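You operate a simulated robot arm through the tools that you are given. There is no shell and no other tool.

The job below is to be done with a simulated robot arm. You get a single attempt, and the scene is never put back.

TASK
Lock the 8 MM disc in its port, switch the flow pump on and set the float at 3.
Fine: the float's top edge at the mark; LOCK all the way; leave it running; leave the other discs alone.

It is judged by the outcome, as a careful person would: the job done as asked, and still so three seconds after it is handed in. It fails if anything else is knocked over, pushed out of place, dropped, spilled or broken.

THE ROBOT
A 6-joint arm with a two-finger gripper, fixed in place. Base frame: the origin is at the foot of the arm, x ahead of it, y to its left, z up. Lengths are in m, angles in rad, forces in N, time in s.
With the tool pointing down near the work surface it reaches from about 0.38 to 0.86 m from the base axis. Its first joint turns from -2.897 to 2.897 rad. Payload 2.45 kg.
The TCP is the grasp point between the finger pads, 0.02 m short of the fingertips. In the tool frame z runs along the fingers and y along their closing line. The gripper opens to 0.14 m. The gripper's body begins 0.168 m behind the TCP.
Orientation is told as [roll, pitch, yaw] about the base's x, y, z axes, in that order, counted from this pose: with the fingers straight down and closing along the base's y, the tool's x points along the base's -x, its y along +y and its z along -z.

THE INTERFACE
- The arm moves only by the tool step_arm. Its argument "motion" is one flat list of numbers, 6 for each row, row after row: the shift along the base's x, y, z in m, then the turn, a rotation vector about the base's x, y, z in rad. In form: [tx, ty, tz, ax, ay, az, tx, ty, tz, ax, ay, az, ...]. A call has 1 to 20 rows; each row is the pose to reach, as a shift and turn from the pose commanded when the call began. "claw" is the opening, from 0 (shut) to 1 (fully open), set as the call begins (left out, the last holds). Each row takes 0.2 s and may step no farther than 0.05 m and 0.15 rad from the row before; otherwise, or with a gripper value out of range, the whole call is refused. Where a pose cannot be reached the arm comes as near as it can. A force on the tool above 40 N (or 10 N above the force at the start of the call, whichever is more), or a blocked arm, ends the call early, and 0.2 s more pass. The fingers move at their own pace (about 0.045 m/s each) and stop on an object; they squeeze with about 24 N. The grip force told is the motor's: it shows also when the fingers shut on nothing. Time passes only in rows, and 0.2 s behind the last, so rows that repeat a pose let the fingers close. It gives the time, the measured TCP pose, the force on the tool (base axes), the opening and the grip force at its end, in the units of the frame above (readings bear some noise), with the torque about the TCP (base axes, N m) and any sound that the robot's microphone picked up.
- Cameras (640 x 400 px; columns grow to the right, rows downward): "scene" is fixed at [0.0531, -0.6554, 1.6345]; the picture's right is [0.44, -0.90, 0.00], its down [-0.79, -0.38, -0.48] and it looks along [0.43, 0.21, -0.88] (base axes); focal length 330 px, centre (320, 200). "wrist" rides on the gripper at [0.078, 0.011, -0.209] in the tool frame; the picture's right is [-0.14, 0.99, 0.00], its down [-0.92, -0.13, -0.37] and it looks along [-0.36, -0.05, 0.93] (tool axes); focal length 280 px, centre (320, 200). There is no depth. A picture from a camera that has moved, and an enlarged one, comes with that camera's place and axes in the base frame and with its lens. The place of the scene camera against the robot may be out by one fixed shift of up to 0.012 m in any direction.
- snapshot(camera): a new picture of that camera. The clock stands still meanwhile.
- lift_body(by): slides the trunk up (or, below 0, down) by that many m; the arm rides with it, the base frame stays. It gives what a move gives, with no picture.
- close_up(camera, box): a new picture of the part [left, top, right, bottom] of that camera's present view, enlarged. The clock stands still meanwhile.
- sign_off(): hands the job in; it is judged then, once.

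Nothing tells you positions but the pictures and the camera data. Unless the task says otherwise, let go and move clear before handing in.

The tools are called by a JSON object that holds its "fn" and its "kwargs". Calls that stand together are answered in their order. step_arm: Moves the arm, as the interface text tells. Its arguments: {"type":"object","properties":{"motion":{"type":"array"},"claw":{"type":"number"}},"required":["motion"]} The other tools are called the same way: lift_body (by) slides the trunk up or down; snapshot (camera) takes a picture; close_up (camera, box) takes an enlarged picture of a part of a camera's view; sign_off () hands the job in.

At the start:

```text
clock: 0.0
tcp_pos: [0.1968, -0.4318, 1.2302]
orientation: [0.001, 0.001, 0.0]
force: [-0.3, -0.1, 0.3]
torque: [-0.04, 0.01, -0.01]
gripper_width: 0.1402
grasp_force: 0.1
trunk travel left (down, up): [-0.1, 0.13]
```

scene: 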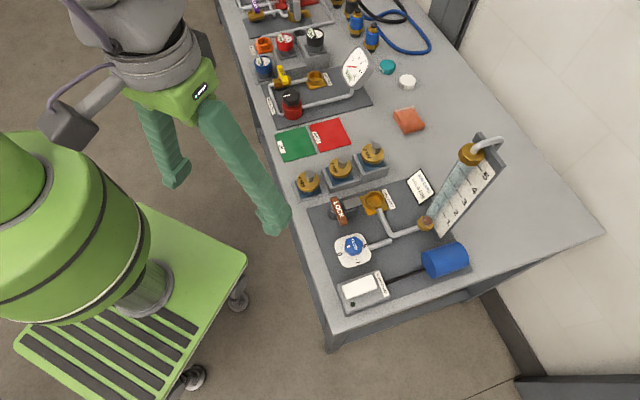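
wrist: 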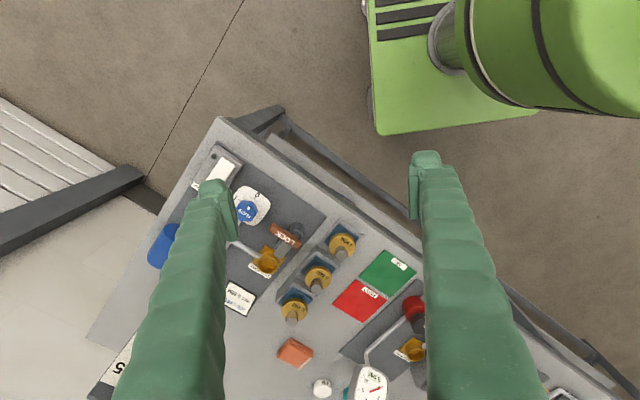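

I see a bench with a flow rig at its near end: three discs in a rack, a port with a LOCK lever, a round valve/knob, a pump switch and a flow tube with a float. I'll take enlarged views to read the labels first.

{"fn": "close_up", "kwargs": {"camera": "scene", "box": [290, 130, 450, 230]}}

{"fn": "close_up", "kwargs": {"camera": "scene", "box": [310, 210, 470, 310]}}

{"fn": "close_up", "kwargs": {"camera": "scene", "box": [400, 120, 528, 240]}}

{"fn": "close_up", "kwargs": {"camera": "wrist", "box": [180, 140, 400, 340]}}

```text
4.00 times, centred on (370, 180) of scene
camera zoom: at [0.0531, -0.6554, 1.6345], right [0.44, -0.9, 0.0], down [-0.79, -0.38, -0.48], along [0.43, 0.21, -0.88], focal length 1319 px, centre (120, 280)
```

zoom: 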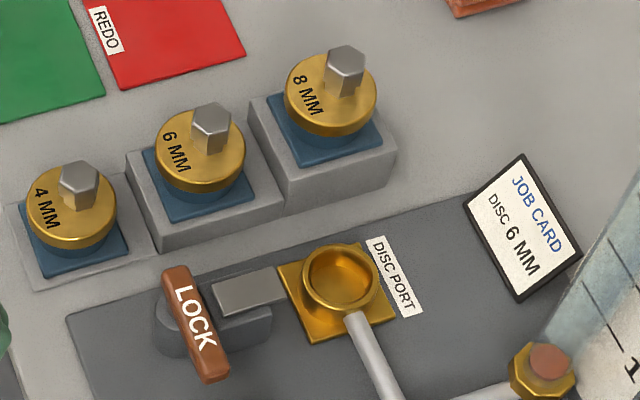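

```text
4.00 times, centred on (390, 260) of scene
camera zoom: at [0.0531, -0.6554, 1.6345], right [0.44, -0.9, 0.0], down [-0.79, -0.38, -0.48], along [0.43, 0.21, -0.88], focal length 1319 px, centre (40, -40)
```

zoom: 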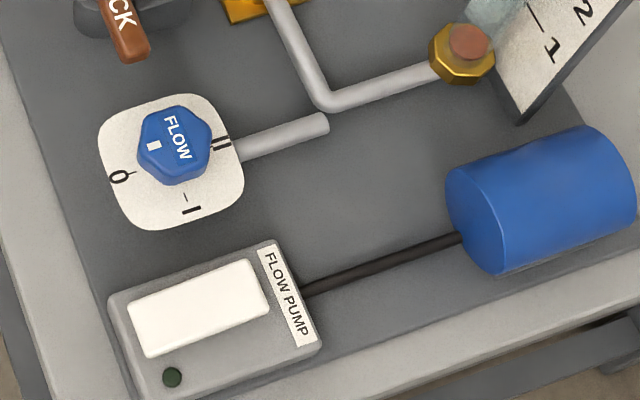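

```text
3.33 times, centred on (464, 180) of scene
camera zoom: at [0.0531, -0.6554, 1.6345], right [0.44, -0.9, 0.0], down [-0.79, -0.38, -0.48], along [0.43, 0.21, -0.88], focal length 1099 px, centre (-160, 267)
```

zoom: 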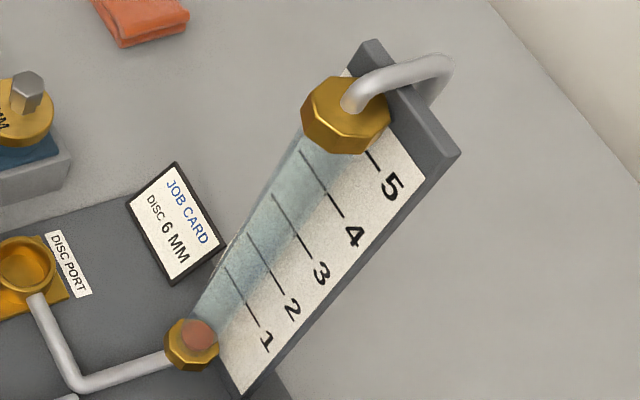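

```text
2.00 times, centred on (290, 240) of wrist
camera zoom: at [0.1188, -0.4226, 1.4388], right [0.14, 0.99, 0.0], down [0.92, -0.13, 0.37], along [0.36, -0.05, -0.93], focal length 561 px, centre (380, 120)
```

zoom: 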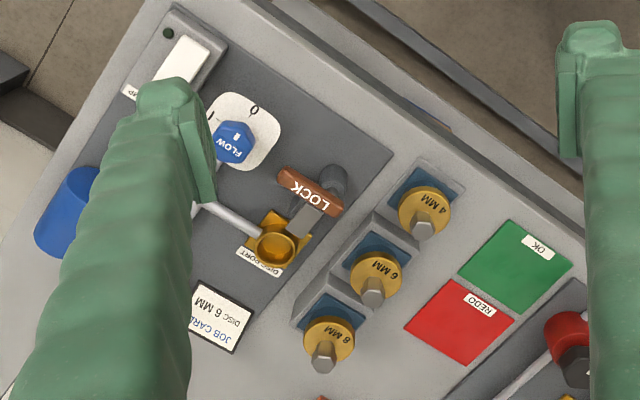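

The job card on the bench says 6 MM, but the job I was given names the 8 MM disc, so I'll use the 8 MM. From the two views I put the 8 MM disc near (0.59, -0.55, 0.91), the port near (0.485, -0.60, 0.87), and a tall flow tube near (0.47, -0.74) that I must keep clear of. Next I'll move the wrist camera over the rig for a closer look.

{"fn": "step_arm", "kwargs": {"motion": [0.04, -0.01, 0, 0, 0, 0, 0.08, -0.02, 0, 0, 0, 0, 0.12, -0.03, 0, 0, 0, 0, 0.16, -0.04, 0, 0, 0, 0, 0.2, -0.05, -0.02, 0, 0, 0, 0.23, -0.06, -0.04, 0, 0, 0], "claw": 0.6}}

{"fn": "snapshot", "kwargs": {"camera": "wrist"}}

{"fn": "snapshot", "kwargs": {"camera": "scene"}}

```text
clock: 1.4
tcp_pos: [0.4263, -0.4931, 1.1884]
orientation: [-0.001, 0.0, -0.001]
force: [-0.2, 0.7, 0.3]
torque: [0.01, 0.04, 0.0]
gripper_width: 0.0839
grasp_force: 0.0
trunk travel left (down, up): [-0.1, 0.13]
```

```text
taken
camera wrist: at [0.3491, -0.483, 1.3975], right [0.14, 0.99, 0.0], down [0.92, -0.13, 0.37], along [0.36, -0.05, -0.93], focal length 280 px, centre (320, 200)
```

wrist: 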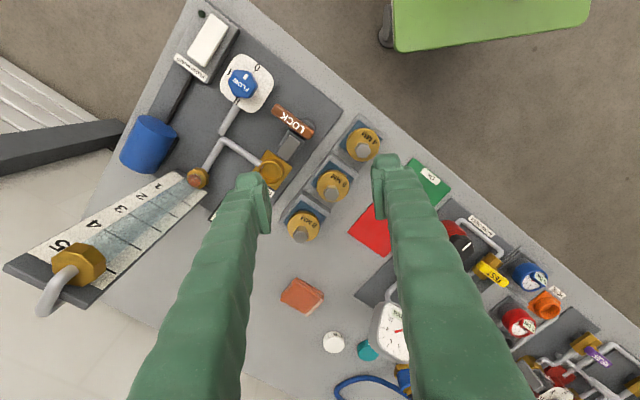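

```text
taken
```

scene: 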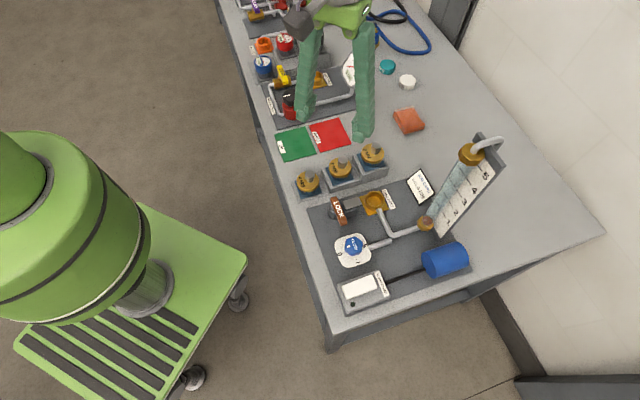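

The wrist view now shows the rig clearly. I'll enlarge the rack, port and lock in it.

{"fn": "close_up", "kwargs": {"camera": "wrist", "box": [230, 90, 390, 190]}}

{"fn": "close_up", "kwargs": {"camera": "wrist", "box": [160, 0, 320, 100]}}

{"fn": "close_up", "kwargs": {"camera": "wrist", "box": [240, 160, 400, 260]}}

{"fn": "close_up", "kwargs": {"camera": "wrist", "box": [40, 130, 240, 255]}}

```text
4.00 times, centred on (310, 140) of wrist
camera zoom: at [0.3491, -0.483, 1.3975], right [0.14, 0.99, 0.0], down [0.92, -0.13, 0.37], along [0.36, -0.05, -0.93], focal length 1122 px, centre (360, 440)
```

zoom: 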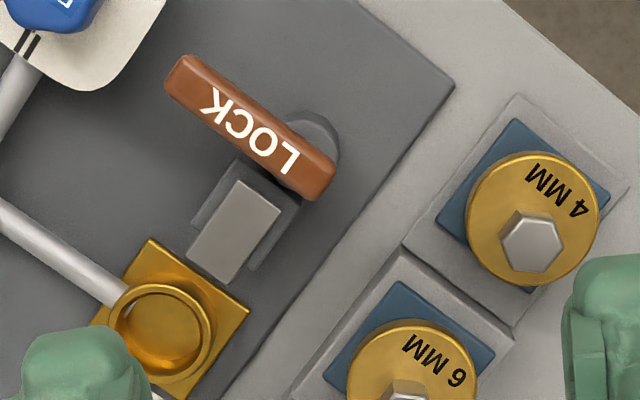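

```text
4.00 times, centred on (240, 50) of wrist
camera zoom: at [0.3491, -0.483, 1.3975], right [0.14, 0.99, 0.0], down [0.92, -0.13, 0.37], along [0.36, -0.05, -0.93], focal length 1122 px, centre (640, 800)
```

zoom: 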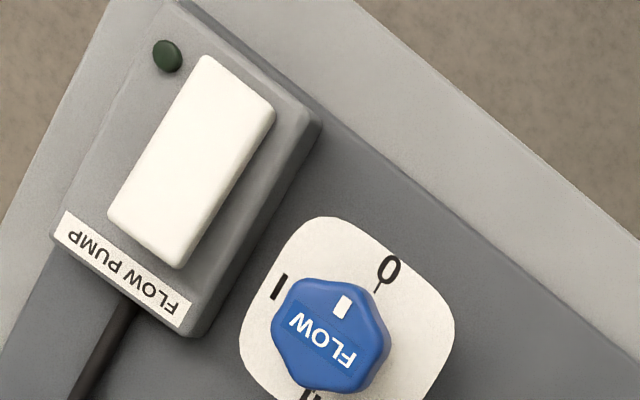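

```text
4.00 times, centred on (320, 210) of wrist
camera zoom: at [0.3491, -0.483, 1.3975], right [0.14, 0.99, 0.0], down [0.92, -0.13, 0.37], along [0.36, -0.05, -0.93], focal length 1122 px, centre (320, 160)
```

zoom: 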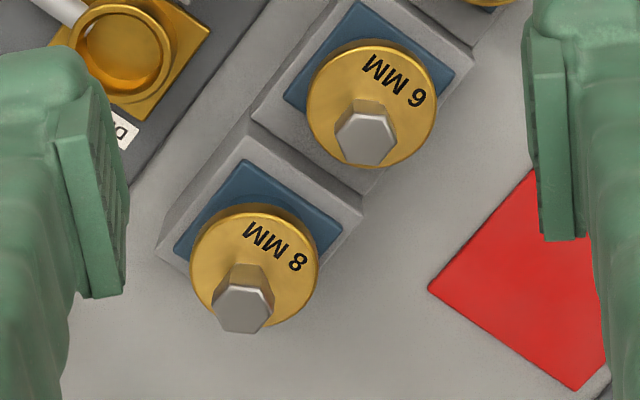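

```text
3.20 times, centred on (140, 192) of wrist
camera zoom: at [0.3491, -0.483, 1.3975], right [0.14, 0.99, 0.0], down [0.92, -0.13, 0.37], along [0.36, -0.05, -0.93], focal length 897 px, centre (896, 224)
```

zoom: 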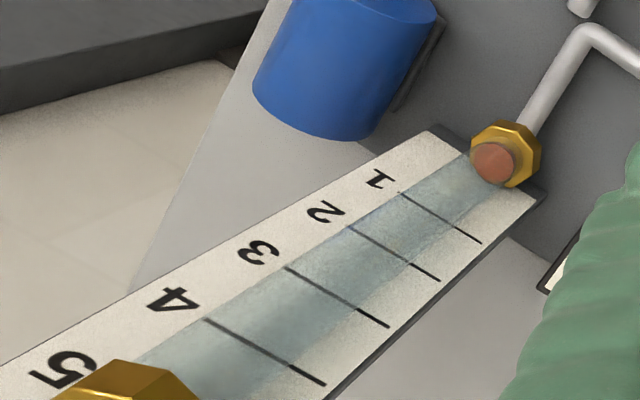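

I can see the hex stem on each disc, and the LOCK lever looks like a bolt or turning handle beside the port. I'll zoom further on the 8 MM stem and the lock.

{"fn": "close_up", "kwargs": {"camera": "wrist", "box": [280, 205, 328, 247]}}

{"fn": "close_up", "kwargs": {"camera": "scene", "box": [325, 180, 405, 230]}}

{"fn": "close_up", "kwargs": {"camera": "scene", "box": [350, 130, 400, 180]}}

```text
9.52 times, centred on (304, 226) of wrist
camera zoom: at [0.3491, -0.483, 1.3975], right [0.14, 0.99, 0.0], down [0.92, -0.13, 0.37], along [0.36, -0.05, -0.93], focal length 2670 px, centre (472, -48)
```

zoom: 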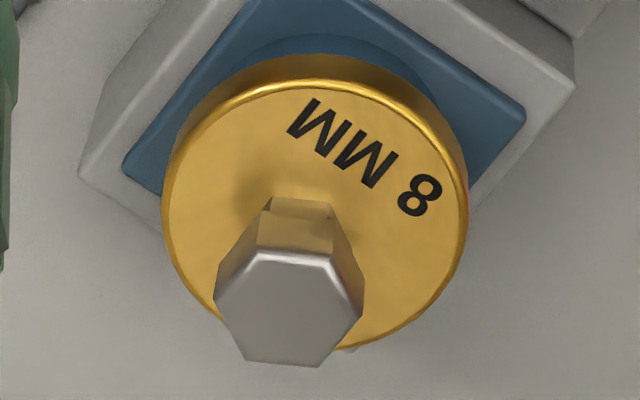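

```text
8.00 times, centred on (365, 205) of scene
camera zoom: at [0.0531, -0.6554, 1.6345], right [0.44, -0.9, 0.0], down [-0.79, -0.38, -0.48], along [0.43, 0.21, -0.88], focal length 2638 px, centre (-40, 160)
```

zoom: 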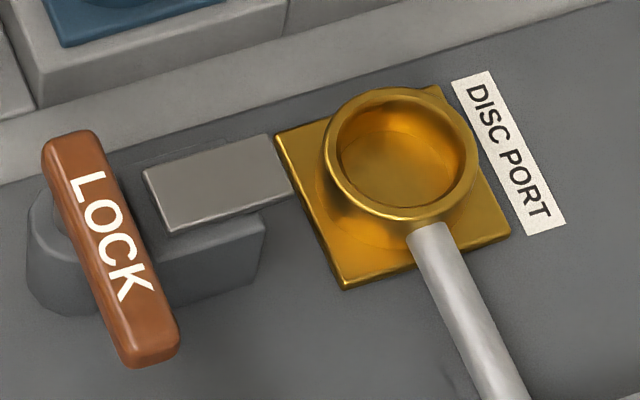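

```text
8.00 times, centred on (375, 155) of scene
camera zoom: at [0.0531, -0.6554, 1.6345], right [0.44, -0.9, 0.0], down [-0.79, -0.38, -0.48], along [0.43, 0.21, -0.88], focal length 2638 px, centre (-120, 560)
```

zoom: 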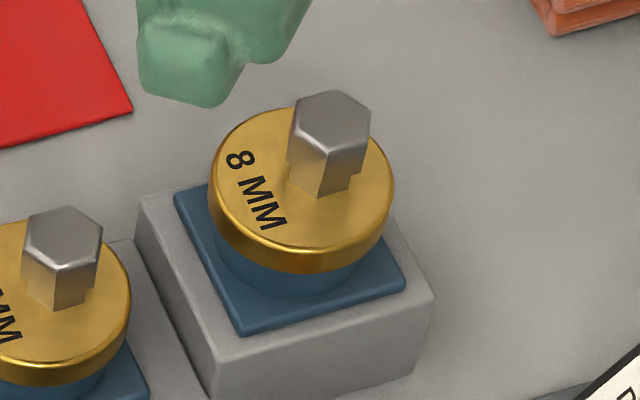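

I now place the 8 MM stem top at about (0.593, -0.554, 0.946), the port ring's top at (0.491, -0.606, 0.845), and the LOCK bar at (0.393, -0.537, 0.912). The bench axes are turned about 45°. I'll lower the camera over the lock to understand how it works.

{"fn": "step_arm", "kwargs": {"motion": [-0.01, -0.01, -0.04, 0, 0, 0, -0.02, -0.02, -0.08, 0, 0, 0, -0.02, -0.03, -0.12, 0, 0, 0]}}

{"fn": "snapshot", "kwargs": {"camera": "wrist"}}

{"fn": "close_up", "kwargs": {"camera": "wrist", "box": [200, 80, 360, 180]}}

```text
clock: 2.2
tcp_pos: [0.4053, -0.523, 1.0692]
orientation: [-0.002, 0.001, 0.0]
force: [-0.7, 1.0, 0.1]
torque: [0.02, -0.01, 0.02]
gripper_width: 0.0842
grasp_force: 0.1
trunk travel left (down, up): [-0.1, 0.13]
```

```text
taken
camera wrist: at [0.3267, -0.5132, 1.277], right [0.14, 0.99, 0.0], down [0.92, -0.13, 0.37], along [0.37, -0.05, -0.93], focal length 280 px, centre (320, 200)
```

wrist: 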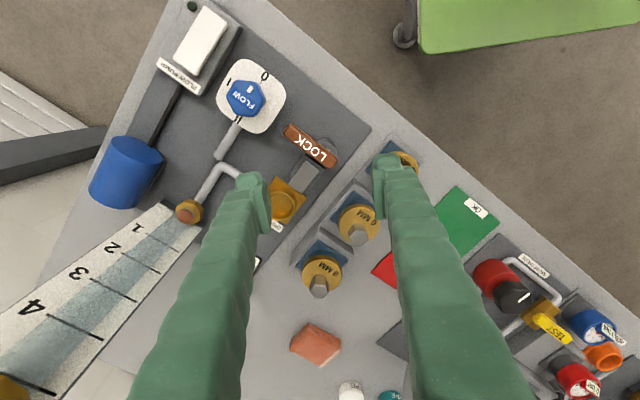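

```text
4.00 times, centred on (280, 130) of wrist
camera zoom: at [0.3267, -0.5132, 1.277], right [0.14, 0.99, 0.0], down [0.92, -0.13, 0.37], along [0.37, -0.05, -0.93], focal length 1122 px, centre (480, 480)
```

zoom: 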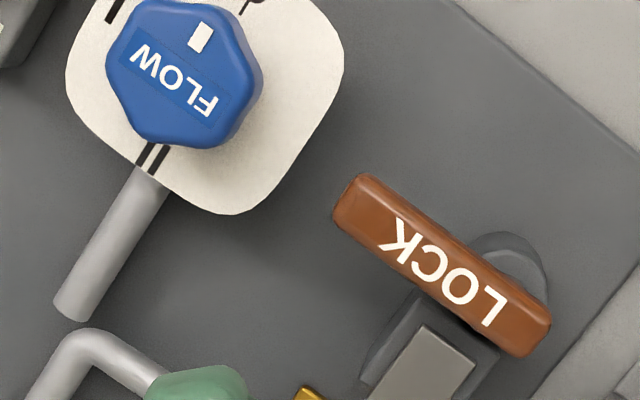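

The lever is a bar pivoting on a boss near its "L" end, at about (0.408, -0.516), with the bolt running from there to the port. First I'll bring the gripper above the 8 MM stem, turned about -41° to suit the hex flats, and check the alignment.

{"fn": "step_arm", "kwargs": {"motion": [0.03, 0, 0, 0, 0, -0.12, 0.06, -0.005, 0, 0, 0, -0.24, 0.1, -0.01, 0, 0, 0, -0.36, 0.14, -0.02, 0, 0, 0, -0.48, 0.17, -0.03, 0, 0, 0, -0.6, 0.186, -0.032, 0, 0, 0, -0.72, 0.186, -0.032, 0, 0, 0, -0.72], "claw": 0.5}}

{"fn": "snapshot", "kwargs": {"camera": "wrist"}}

{"fn": "close_up", "kwargs": {"camera": "wrist", "box": [260, 150, 380, 225]}}

{"fn": "snapshot", "kwargs": {"camera": "scene"}}

```text
clock: 3.8
tcp_pos: [0.5906, -0.5545, 1.0695]
orientation: [0.0, 0.0, -0.721]
force: [-0.6, -0.3, -0.4]
torque: [-0.03, 0.0, 0.01]
gripper_width: 0.0699
grasp_force: 0.0
trunk travel left (down, up): [-0.1, 0.13]
```

```text
taken
camera wrist: at [0.5402, -0.4962, 1.2793], right [0.76, 0.65, 0.0], down [0.61, -0.7, 0.37], along [0.24, -0.28, -0.93], focal length 280 px, centre (320, 200)
```

wrist: 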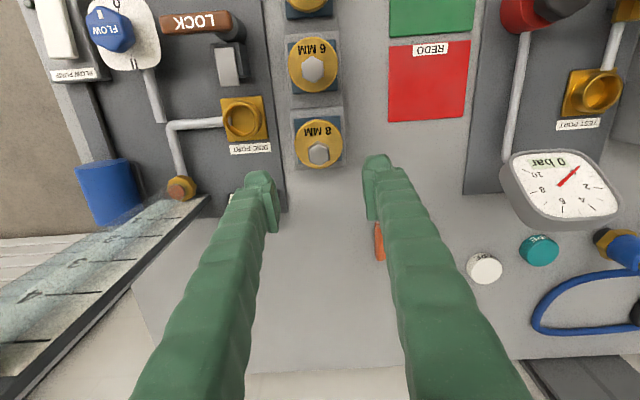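

```text
5.33 times, centred on (320, 188) of wrist
camera zoom: at [0.5402, -0.4962, 1.2793], right [0.76, 0.65, 0.0], down [0.61, -0.7, 0.37], along [0.24, -0.28, -0.93], focal length 1495 px, centre (320, 267)
```

zoom: 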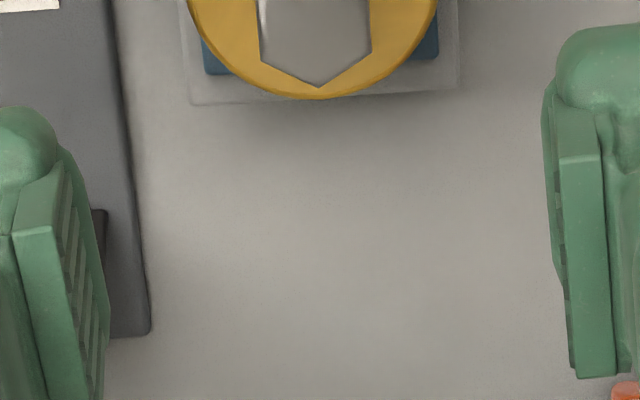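

```text
taken
```

scene: 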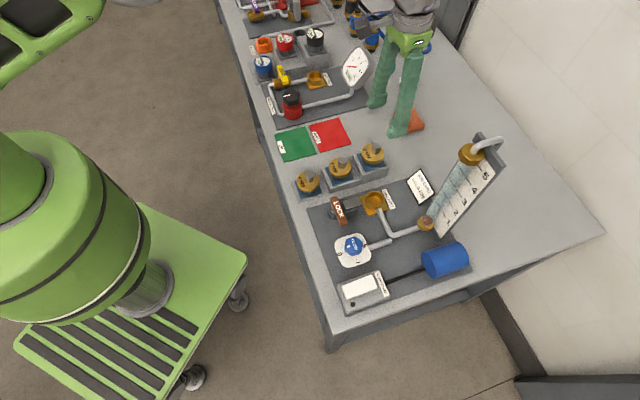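

The stem appears just up-image from the finger line, so I'm a few millimetres off. I'll zoom on the stem to refine.

{"fn": "close_up", "kwargs": {"camera": "wrist", "box": [280, 110, 360, 170]}}

{"fn": "close_up", "kwargs": {"camera": "wrist", "box": [150, 0, 310, 160]}}

```text
6.67 times, centred on (320, 140) of wrist
camera zoom: at [0.5402, -0.4962, 1.2793], right [0.76, 0.65, 0.0], down [0.61, -0.7, 0.37], along [0.24, -0.28, -0.93], focal length 1869 px, centre (320, 600)
```

zoom: 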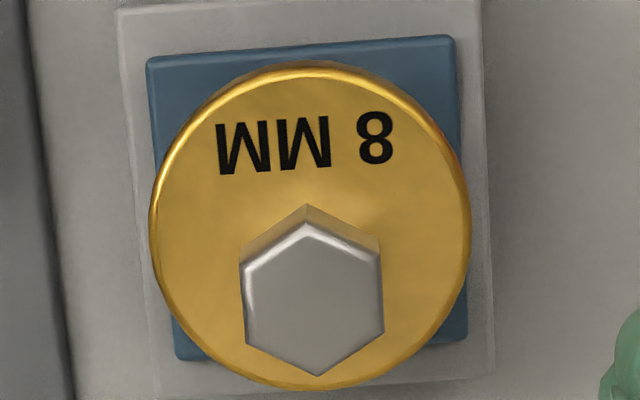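

```text
2.50 times, centred on (230, 80) of wrist
camera zoom: at [0.5402, -0.4962, 1.2793], right [0.76, 0.65, 0.0], down [0.61, -0.7, 0.37], along [0.24, -0.28, -0.93], focal length 701 px, centre (545, 500)
```

zoom: 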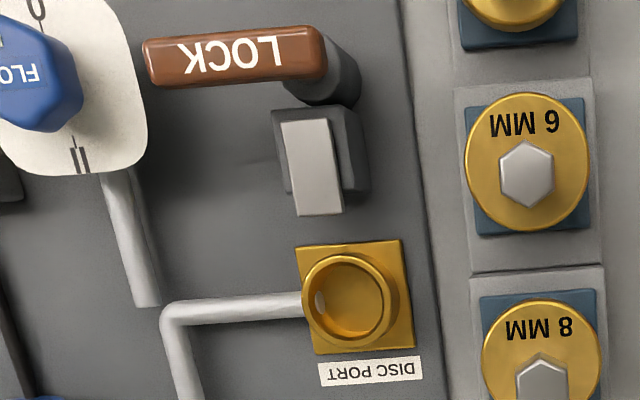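

The stem is about 6 mm off toward the rack, and its flats want a yaw of about -0.80. Before grasping, I'll hover over the port and measure it with the same camera, so that camera errors cancel out.

{"fn": "step_arm", "kwargs": {"motion": [-0.04, -0.02, 0, 0, 0, -0.08, -0.08, -0.04, 0, 0, 0, -0.08, -0.1, -0.0515, 0, 0, 0, -0.08, -0.1, -0.0515, 0, 0, 0, -0.08]}}

{"fn": "close_up", "kwargs": {"camera": "wrist", "box": [280, 110, 360, 170]}}

{"fn": "snapshot", "kwargs": {"camera": "wrist"}}

{"fn": "close_up", "kwargs": {"camera": "wrist", "box": [220, 60, 320, 135]}}

```text
clock: 4.8
tcp_pos: [0.4911, -0.6065, 1.0719]
orientation: [-0.001, -0.001, -0.801]
force: [-0.7, -0.6, -0.2]
torque: [0.02, -0.06, -0.01]
gripper_width: 0.07
grasp_force: 0.0
trunk travel left (down, up): [-0.1, 0.13]
```

```text
6.67 times, centred on (320, 140) of wrist
camera zoom: at [0.445, -0.5438, 1.2794], right [0.81, 0.59, 0.0], down [0.55, -0.75, 0.37], along [0.22, -0.3, -0.93], focal length 1869 px, centre (320, 600)
```

zoom: 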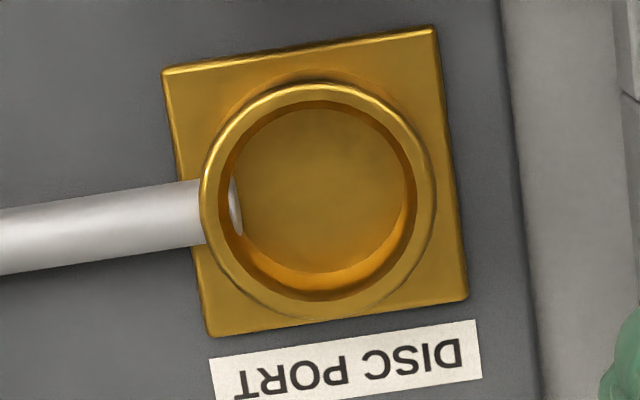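

```text
taken
camera wrist: at [0.445, -0.5438, 1.2794], right [0.81, 0.59, 0.0], down [0.55, -0.75, 0.37], along [0.22, -0.3, -0.93], focal length 280 px, centre (320, 200)
```

wrist: 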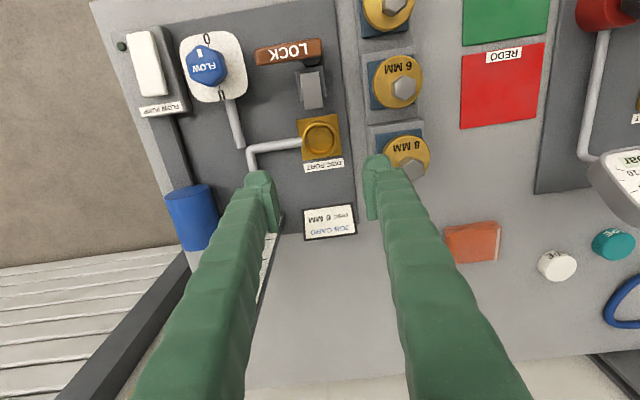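

```text
5.33 times, centred on (270, 98) of wrist
camera zoom: at [0.445, -0.5438, 1.2794], right [0.81, 0.59, 0.0], down [0.55, -0.75, 0.37], along [0.22, -0.3, -0.93], focal length 1495 px, centre (587, 747)
```

zoom: 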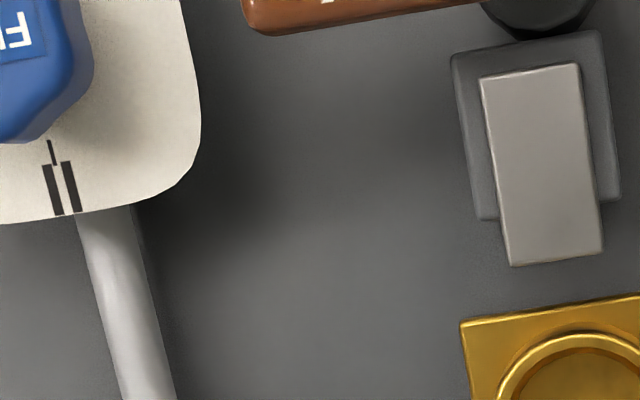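

The port is about 6 mm from the finger line, again toward the lock side. I'll apply that correction and descend 0.10 m above the port, so a second view pins down its height and centre.

{"fn": "step_arm", "kwargs": {"motion": [-0.0042, 0.0043, -0.04, 0, 0, 0, -0.0042, 0.0043, -0.08, 0, 0, 0, -0.0042, 0.0043, -0.1, 0, 0, 0, -0.0042, 0.0043, -0.1, 0, 0, 0]}}

{"fn": "close_up", "kwargs": {"camera": "wrist", "box": [280, 120, 360, 180]}}

{"fn": "snapshot", "kwargs": {"camera": "wrist"}}

{"fn": "close_up", "kwargs": {"camera": "wrist", "box": [200, 0, 360, 120]}}

```text
clock: 5.8
tcp_pos: [0.4878, -0.603, 0.9697]
orientation: [0.001, -0.001, -0.8]
force: [-1.0, 1.2, -0.1]
torque: [0.01, 0.0, -0.02]
gripper_width: 0.0699
grasp_force: 0.1
trunk travel left (down, up): [-0.1, 0.13]
```

```text
6.67 times, centred on (320, 150) of wrist
camera zoom: at [0.4414, -0.5391, 1.179], right [0.81, 0.59, 0.0], down [0.55, -0.75, 0.37], along [0.22, -0.3, -0.93], focal length 1869 px, centre (320, 533)
```

zoom: 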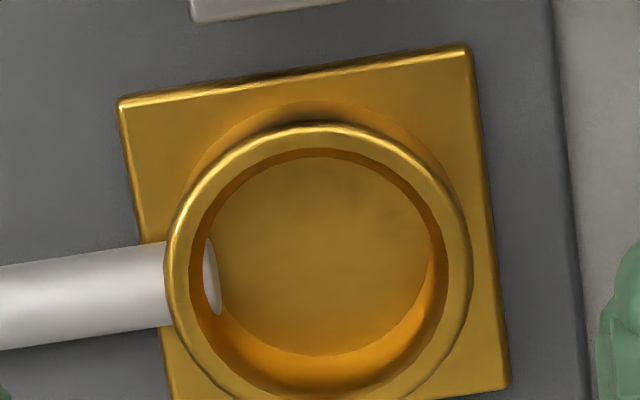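

```text
taken
camera wrist: at [0.4414, -0.5391, 1.179], right [0.81, 0.59, 0.0], down [0.55, -0.75, 0.37], along [0.22, -0.3, -0.93], focal length 280 px, centre (320, 200)
```

wrist: 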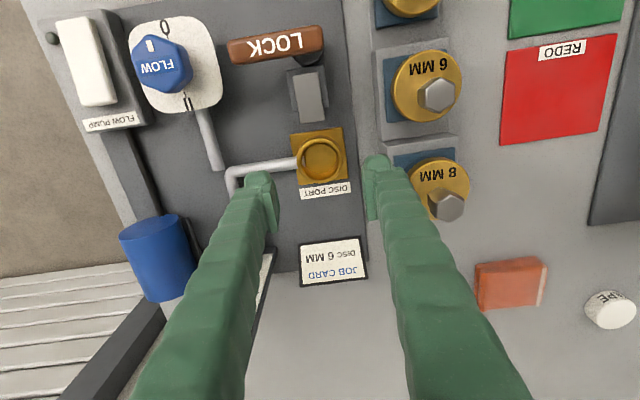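

```text
3.33 times, centred on (280, 60) of wrist
camera zoom: at [0.4414, -0.5391, 1.179], right [0.81, 0.59, 0.0], down [0.55, -0.75, 0.37], along [0.22, -0.3, -0.93], focal length 935 px, centre (453, 667)
```

zoom: 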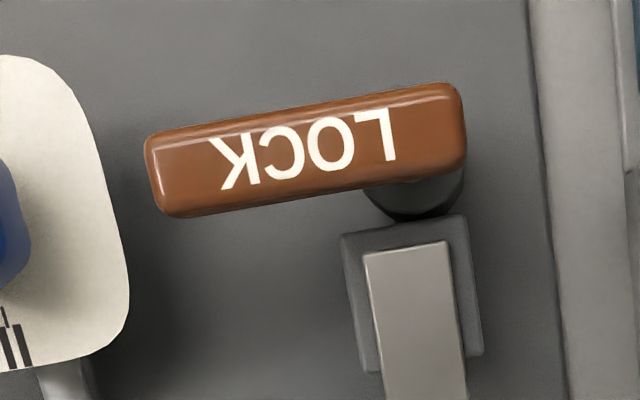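

The two heights put the port ring's top nearer z ≈ 0.885, centred at about (0.483, -0.597). So the stem top should be near 0.96. I'll rise and go back above the 8 MM stem at low height to measure it the same way.

{"fn": "step_arm", "kwargs": {"motion": [0, 0, 0.04, 0, 0, 0, 0.01, 0.01, 0.07, 0, 0, 0, 0.05, 0.03, 0.07, 0, 0, 0, 0.09, 0.05, 0.07, 0, 0, 0, 0.0964, 0.052, 0.06, 0, 0, 0, 0.0964, 0.052, 0.06, 0, 0, 0]}}

{"fn": "close_up", "kwargs": {"camera": "wrist", "box": [270, 125, 370, 200]}}

{"fn": "snapshot", "kwargs": {"camera": "wrist"}}

```text
clock: 7.2
tcp_pos: [0.5832, -0.5505, 1.0292]
orientation: [0.0, 0.0, -0.8]
force: [0.1, 0.5, -0.4]
torque: [-0.01, -0.03, 0.01]
gripper_width: 0.0701
grasp_force: 0.0
trunk travel left (down, up): [-0.1, 0.13]
```

```text
5.33 times, centred on (320, 162) of wrist
camera zoom: at [0.537, -0.4873, 1.239], right [0.81, 0.59, 0.0], down [0.55, -0.75, 0.37], along [0.22, -0.3, -0.93], focal length 1495 px, centre (320, 400)
```

zoom: 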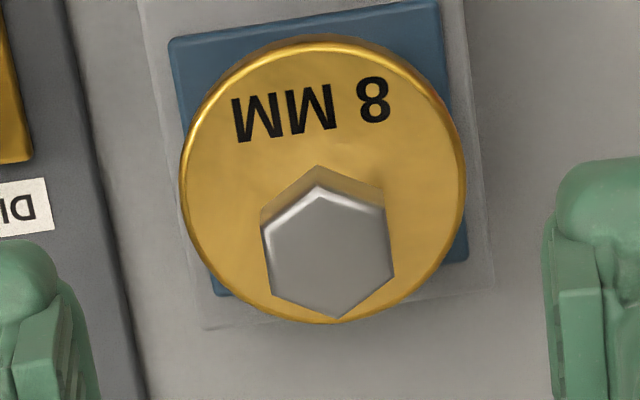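

```text
taken
camera wrist: at [0.537, -0.4873, 1.239], right [0.81, 0.59, 0.0], down [0.55, -0.75, 0.37], along [0.22, -0.3, -0.93], focal length 280 px, centre (320, 200)
```

wrist: 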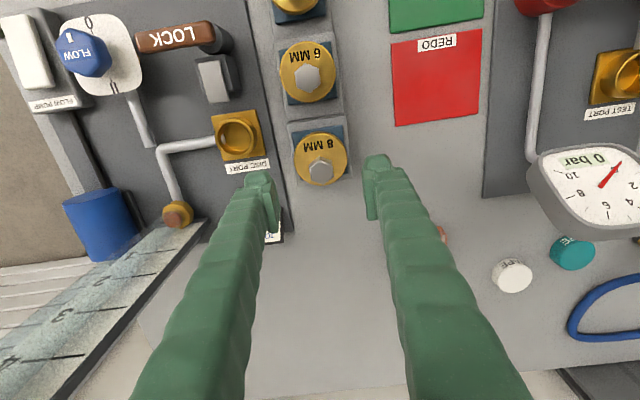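

The stem top comes out at about (0.584, -0.549, 0.9655), with its flats matched to the fingers and the TCP within about 2 mm. I'll centre on it and descend with the fingers open around the stem, then check before closing.

{"fn": "step_arm", "kwargs": {"motion": [0.001, 0.001, -0.03, 0, 0, 0, 0.001, 0.001, -0.055, 0, 0, 0, 0.001, 0.001, -0.077, 0, 0, 0, 0.001, 0.001, -0.077, 0, 0, 0]}}

{"fn": "close_up", "kwargs": {"camera": "wrist", "box": [220, 120, 420, 245]}}

{"fn": "close_up", "kwargs": {"camera": "scene", "box": [320, 110, 420, 190]}}

```text
clock: 8.2
tcp_pos: [0.5856, -0.5499, 0.9517]
orientation: [0.0, 0.002, -0.801]
force: [-0.2, 0.7, 0.4]
torque: [0.02, 0.01, 0.04]
gripper_width: 0.07
grasp_force: 0.1
trunk travel left (down, up): [-0.1, 0.13]
```

```text
3.20 times, centred on (320, 182) of wrist
camera zoom: at [0.5392, -0.487, 1.1609], right [0.81, 0.59, 0.0], down [0.55, -0.75, 0.37], along [0.22, -0.3, -0.93], focal length 897 px, centre (320, 256)
```

zoom: 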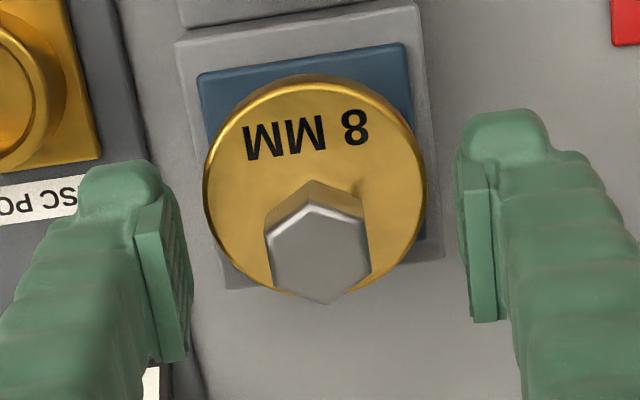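

```text
5.00 times, centred on (370, 150) of scene
camera zoom: at [0.0531, -0.6554, 1.6345], right [0.44, -0.9, 0.0], down [-0.79, -0.38, -0.48], along [0.43, 0.21, -0.88], focal length 1649 px, centre (70, 450)
```

zoom: 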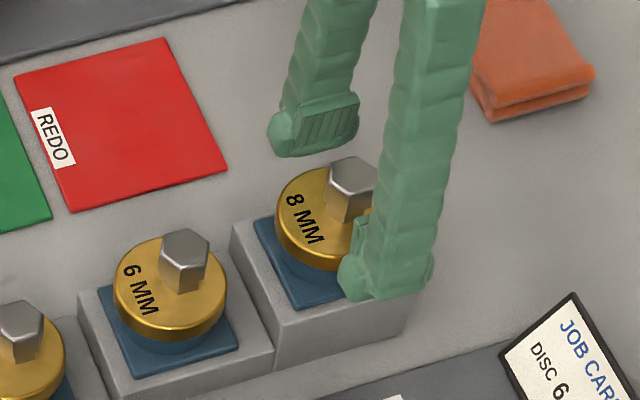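

The stem is centred between the open pads with nothing touched. Now I'll close on it in place.

{"fn": "step_arm", "kwargs": {"motion": [0, 0, 0, 0, 0, 0, 0, 0, 0, 0, 0, 0, 0, 0, 0, 0, 0, 0, 0, 0, 0, 0, 0, 0, 0, 0, 0, 0, 0, 0], "claw": 0}}

{"fn": "close_up", "kwargs": {"camera": "wrist", "box": [220, 120, 420, 245]}}

```text
clock: 9.4
tcp_pos: [0.5855, -0.5508, 0.956]
orientation: [0.0, -0.008, -0.798]
force: [2.1, -5.0, 34.9]
torque: [0.07, 0.07, 0.01]
gripper_width: 0.0246
grasp_force: 24.1
trunk travel left (down, up): [-0.1, 0.13]
```

```text
3.20 times, centred on (320, 182) of wrist
camera zoom: at [0.5382, -0.4864, 1.1646], right [0.81, 0.59, 0.0], down [0.55, -0.75, 0.38], along [0.22, -0.3, -0.93], focal length 897 px, centre (320, 256)
```

zoom: 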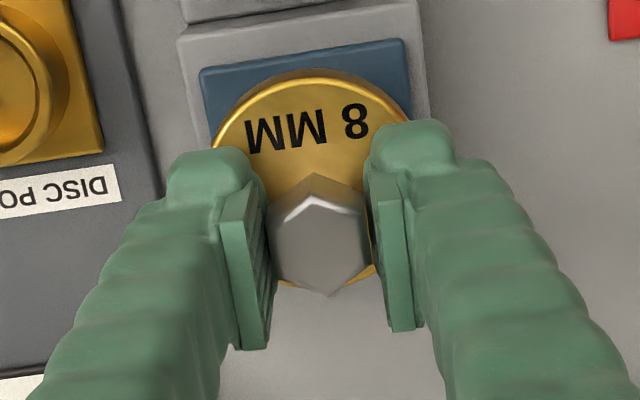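

The grip is on the stem (24.6 mm wide, 24 N), but the fingertips are resting on the flange with about 35 N upward. I'll lift straight up gently, which relieves that, and watch the force.

{"fn": "step_arm", "kwargs": {"motion": [0, 0, 0.004, 0, 0, 0, 0, 0, 0.008, 0, 0, 0, 0, 0, 0.014, 0, 0, 0, 0, 0, 0.022, 0, 0, 0]}}

{"fn": "close_up", "kwargs": {"camera": "scene", "box": [320, 110, 420, 190]}}

```text
clock: 10.4
tcp_pos: [0.5855, -0.5498, 0.9727]
orientation: [-0.001, 0.005, -0.8]
force: [2.9, -7.0, -3.8]
torque: [-0.33, -0.09, -0.01]
gripper_width: 0.0247
grasp_force: 24.0
trunk travel left (down, up): [-0.1, 0.13]
```

```text
5.00 times, centred on (370, 150) of scene
camera zoom: at [0.0531, -0.6554, 1.6345], right [0.44, -0.9, 0.0], down [-0.79, -0.38, -0.48], along [0.43, 0.21, -0.88], focal length 1649 px, centre (70, 450)
```

zoom: 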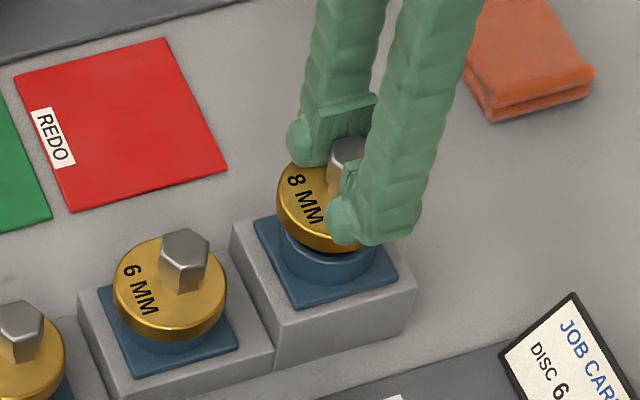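

The flange is rising off its seat, carrying about 4 N of weight, with a slight side force from the plug in its hole. I'll keep lifting straight up until it's clear.

{"fn": "step_arm", "kwargs": {"motion": [0, 0, 0.01, 0, 0, 0, 0, 0, 0.02, 0, 0, 0, 0, 0, 0.03, 0, 0, 0, 0, 0, 0.045, 0, 0, 0, 0, 0, 0.06, 0, 0, 0, 0, 0, 0.06, 0, 0, 0]}}

{"fn": "close_up", "kwargs": {"camera": "scene", "box": [320, 70, 440, 190]}}

{"fn": "close_up", "kwargs": {"camera": "wrist", "box": [220, 120, 420, 245]}}

```text
clock: 11.8
tcp_pos: [0.5865, -0.5487, 1.0355]
orientation: [0.001, -0.001, -0.798]
force: [-0.2, 0.0, -1.8]
torque: [0.0, -0.04, 0.03]
gripper_width: 0.0244
grasp_force: 23.8
trunk travel left (down, up): [-0.1, 0.13]
```

```text
3.33 times, centred on (380, 130) of scene
camera zoom: at [0.0531, -0.6554, 1.6345], right [0.44, -0.9, 0.0], down [-0.79, -0.38, -0.48], along [0.43, 0.21, -0.88], focal length 1099 px, centre (120, 433)
```

zoom: 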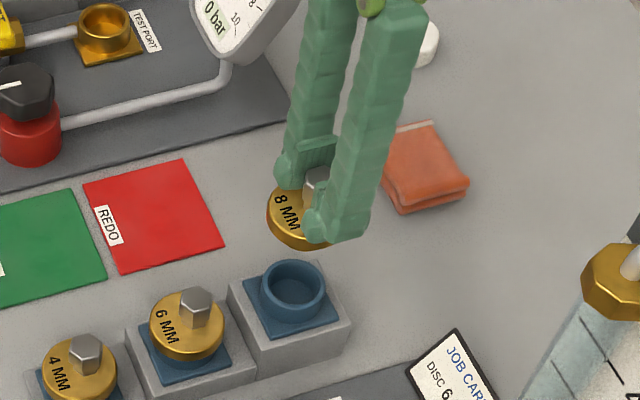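

```text
3.20 times, centred on (320, 182) of wrist
camera zoom: at [0.5395, -0.4858, 1.2435], right [0.81, 0.59, 0.0], down [0.55, -0.75, 0.37], along [0.22, -0.3, -0.93], focal length 897 px, centre (320, 256)
```

zoom: 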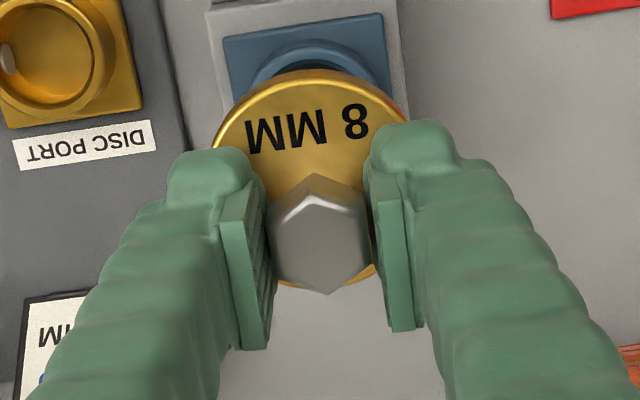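

The 8 MM disc is held clear of the rack and its seat is empty. I'll measure exactly where the stem sits relative to the fingers before carrying it to the port.

{"fn": "close_up", "kwargs": {"camera": "wrist", "box": [280, 140, 360, 220]}}

{"fn": "snapshot", "kwargs": {"camera": "wrist"}}

```text
5.00 times, centred on (320, 180) of wrist
camera zoom: at [0.5395, -0.4858, 1.2435], right [0.81, 0.59, 0.0], down [0.55, -0.75, 0.37], along [0.22, -0.3, -0.93], focal length 1402 px, centre (320, 300)
```

zoom: 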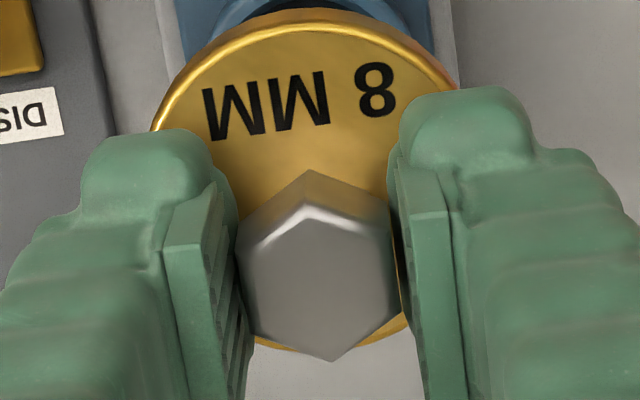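

```text
taken
camera wrist: at [0.5395, -0.4858, 1.2435], right [0.81, 0.59, 0.0], down [0.55, -0.75, 0.37], along [0.22, -0.3, -0.93], focal length 280 px, centre (320, 200)
```

wrist: 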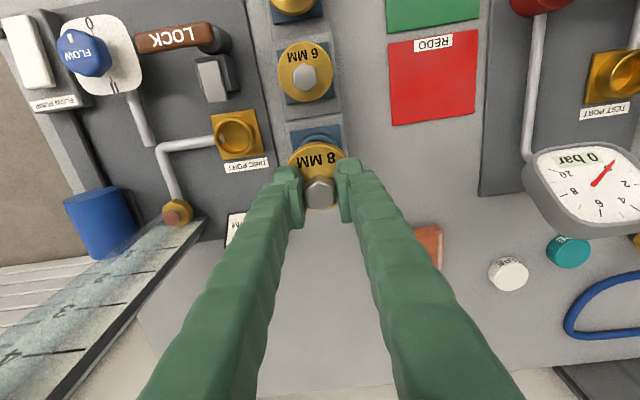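

I want the stem's exact height and centre relative to the fingers, so I'll zoom in harder on it.

{"fn": "close_up", "kwargs": {"camera": "wrist", "box": [296, 172, 344, 217]}}

{"fn": "close_up", "kwargs": {"camera": "scene", "box": [345, 105, 405, 155]}}

```text
8.89 times, centred on (320, 194) of wrist
camera zoom: at [0.5395, -0.4858, 1.2435], right [0.81, 0.59, 0.0], down [0.55, -0.75, 0.37], along [0.22, -0.3, -0.93], focal length 2492 px, centre (320, 249)
```

zoom: 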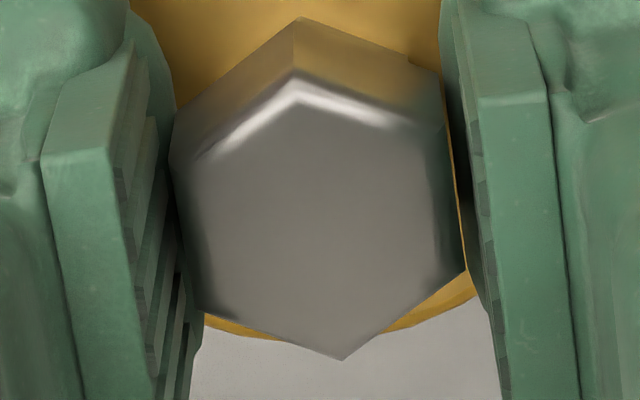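

```text
8.00 times, centred on (375, 130) of scene
camera zoom: at [0.0531, -0.6554, 1.6345], right [0.44, -0.9, 0.0], down [-0.79, -0.38, -0.48], along [0.43, 0.21, -0.88], focal length 2638 px, centre (-120, 760)
```

zoom: 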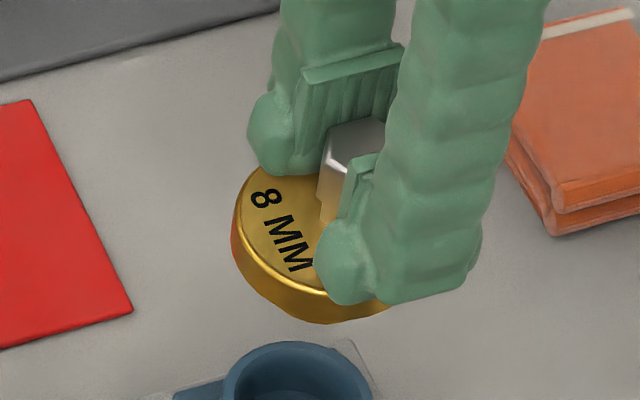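

The stem top sits almost exactly at the TCP (within 1 mm), which is good. The port is also visible from here, off to the side, so I'll zoom on it to get a wide-baseline fix on its height and centre.

{"fn": "close_up", "kwargs": {"camera": "wrist", "box": [200, 100, 280, 160]}}

{"fn": "close_up", "kwargs": {"camera": "wrist", "box": [130, 0, 250, 105]}}

```text
6.67 times, centred on (240, 130) of wrist
camera zoom: at [0.5395, -0.4858, 1.2435], right [0.81, 0.59, 0.0], down [0.55, -0.75, 0.37], along [0.22, -0.3, -0.93], focal length 1869 px, centre (853, 667)
```

zoom: 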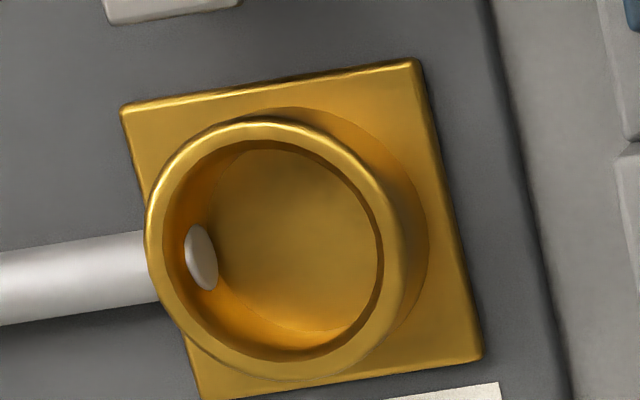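

```text
3.81 times, centred on (190, 52) of wrist
camera zoom: at [0.5395, -0.4858, 1.2435], right [0.81, 0.59, 0.0], down [0.55, -0.75, 0.37], along [0.22, -0.3, -0.93], focal length 1068 px, centre (815, 762)
```

zoom: 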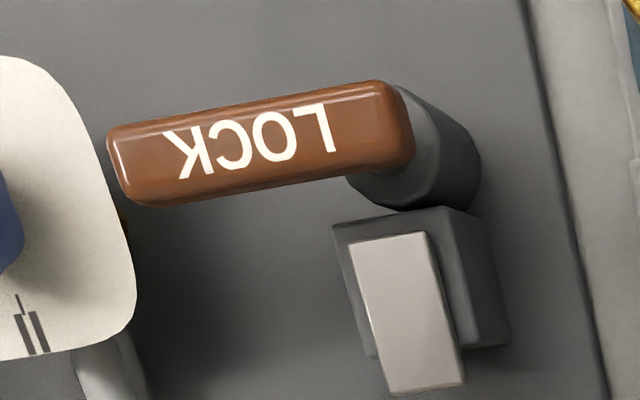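

The views now agree on the port at (0.4837, -0.5972) with its ring top at z ≈ 0.882. I'll carry the disc over at safe height and check its alignment above the port.

{"fn": "step_arm", "kwargs": {"motion": [-0.035, -0.016, 0, 0, 0, 0, -0.07, -0.032, 0, 0, 0, 0, -0.1014, -0.0472, 0, 0, 0, 0, -0.1014, -0.0472, -0.03, 0, 0, 0, -0.1014, -0.0472, -0.06, 0, 0, 0, -0.1014, -0.0472, -0.075, 0, 0, 0, -0.1014, -0.0472, -0.075, 0, 0, 0]}}

{"fn": "close_up", "kwargs": {"camera": "scene", "box": [330, 150, 430, 230]}}

{"fn": "close_up", "kwargs": {"camera": "wrist", "box": [220, 100, 420, 225]}}

```text
clock: 13.4
tcp_pos: [0.4853, -0.596, 0.9596]
orientation: [0.0, 0.001, -0.8]
force: [0.5, 0.1, -1.1]
torque: [-0.03, 0.03, -0.01]
gripper_width: 0.0246
grasp_force: 24.5
trunk travel left (down, up): [-0.1, 0.13]
```

```text
5.00 times, centred on (380, 190) of scene
camera zoom: at [0.0531, -0.6554, 1.6345], right [0.44, -0.9, 0.0], down [-0.79, -0.38, -0.48], along [0.43, 0.21, -0.88], focal length 1649 px, centre (20, 250)
```

zoom: 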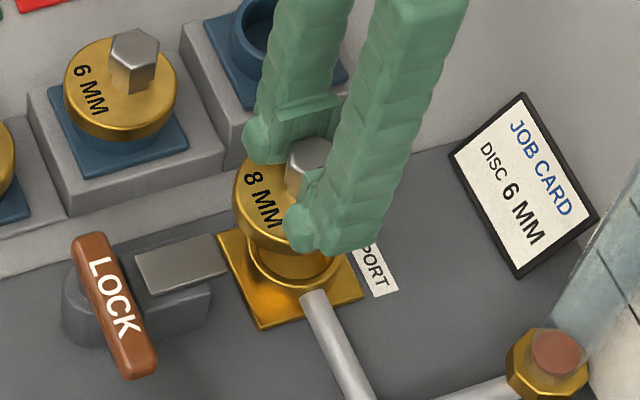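

```text
3.20 times, centred on (320, 162) of wrist
camera zoom: at [0.4383, -0.5328, 1.1681], right [0.81, 0.59, 0.0], down [0.55, -0.75, 0.37], along [0.22, -0.3, -0.93], focal length 897 px, centre (320, 320)
```

zoom: 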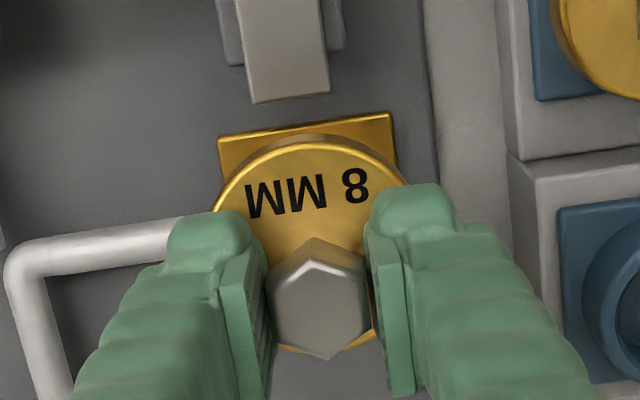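

The disc is over the port, within about a millimetre of centre. I'll trim that and lower it slowly, watching the force.

{"fn": "step_arm", "kwargs": {"motion": [-0.0008, -0.0007, -0.004, 0, 0, 0, -0.0008, -0.0007, -0.009, 0, 0, 0, -0.0008, -0.0007, -0.014, 0, 0, 0, -0.0008, -0.0007, -0.018, 0, 0, 0, -0.0008, -0.0007, -0.022, 0, 0, 0, -0.0008, -0.0007, -0.026, 0, 0, 0]}}

{"fn": "close_up", "kwargs": {"camera": "scene", "box": [330, 150, 430, 230]}}

```text
clock: 14.8
tcp_pos: [0.4839, -0.5981, 0.9353]
orientation: [-0.001, -0.001, -0.8]
force: [-1.2, 1.6, 14.1]
torque: [0.36, 0.27, 0.01]
gripper_width: 0.0247
grasp_force: 24.2
trunk travel left (down, up): [-0.1, 0.13]
```

```text
5.00 times, centred on (380, 190) of scene
camera zoom: at [0.0531, -0.6554, 1.6345], right [0.44, -0.9, 0.0], down [-0.79, -0.38, -0.48], along [0.43, 0.21, -0.88], focal length 1649 px, centre (20, 250)
```

zoom: 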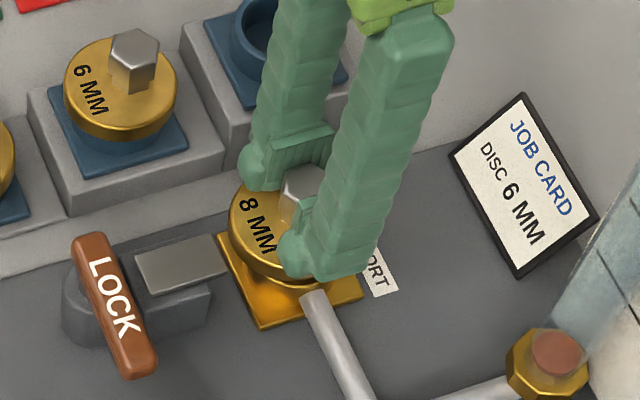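

There's contact at 14 N with the flange still a little above the ring, and the torque says it's touching on the lock side. I'll zoom in to see which way it's off.

{"fn": "close_up", "kwargs": {"camera": "scene", "box": [350, 180, 406, 215]}}

{"fn": "close_up", "kwargs": {"camera": "wrist", "box": [270, 120, 370, 220]}}

{"fn": "snapshot", "kwargs": {"camera": "wrist"}}

```text
11.43 times, centred on (378, 198) of scene
camera zoom: at [0.0531, -0.6554, 1.6345], right [0.44, -0.9, 0.0], down [-0.79, -0.38, -0.48], along [0.43, 0.21, -0.88], focal length 3769 px, centre (-343, 229)
```

zoom: 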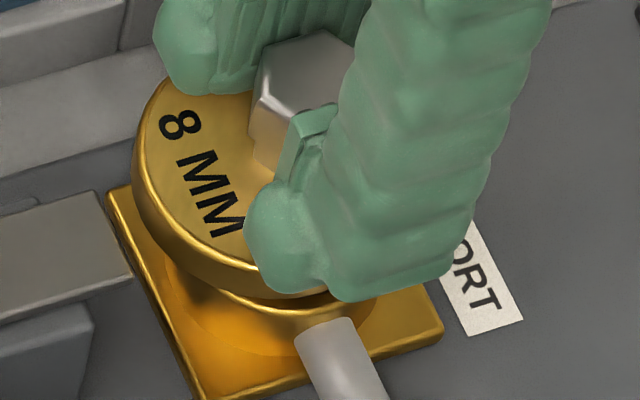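

```text
4.00 times, centred on (320, 170) of wrist
camera zoom: at [0.4365, -0.5333, 1.1452], right [0.81, 0.59, 0.0], down [0.55, -0.75, 0.37], along [0.22, -0.3, -0.93], focal length 1122 px, centre (320, 320)
```

zoom: 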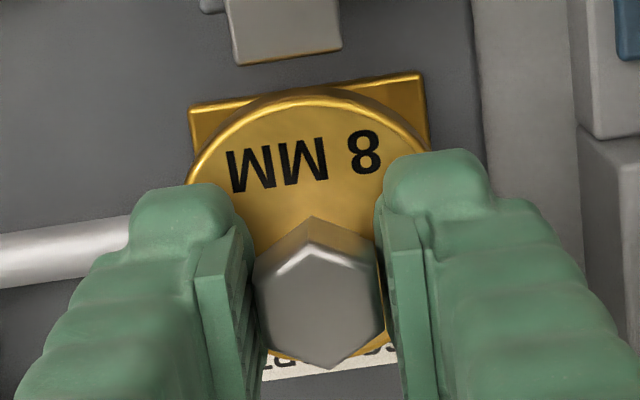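

```text
taken
camera wrist: at [0.4365, -0.5333, 1.1452], right [0.81, 0.59, 0.0], down [0.55, -0.75, 0.37], along [0.22, -0.3, -0.93], focal length 280 px, centre (320, 200)
```

wrist: 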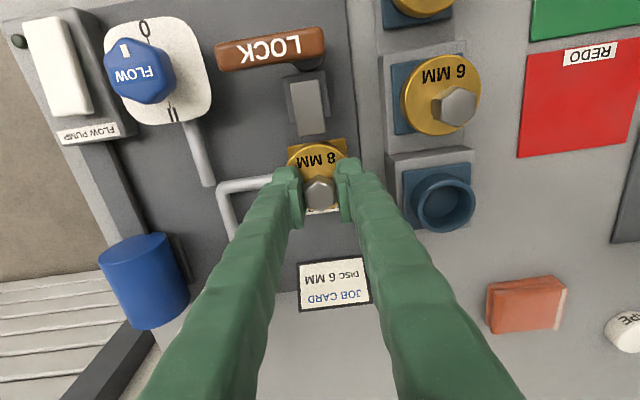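

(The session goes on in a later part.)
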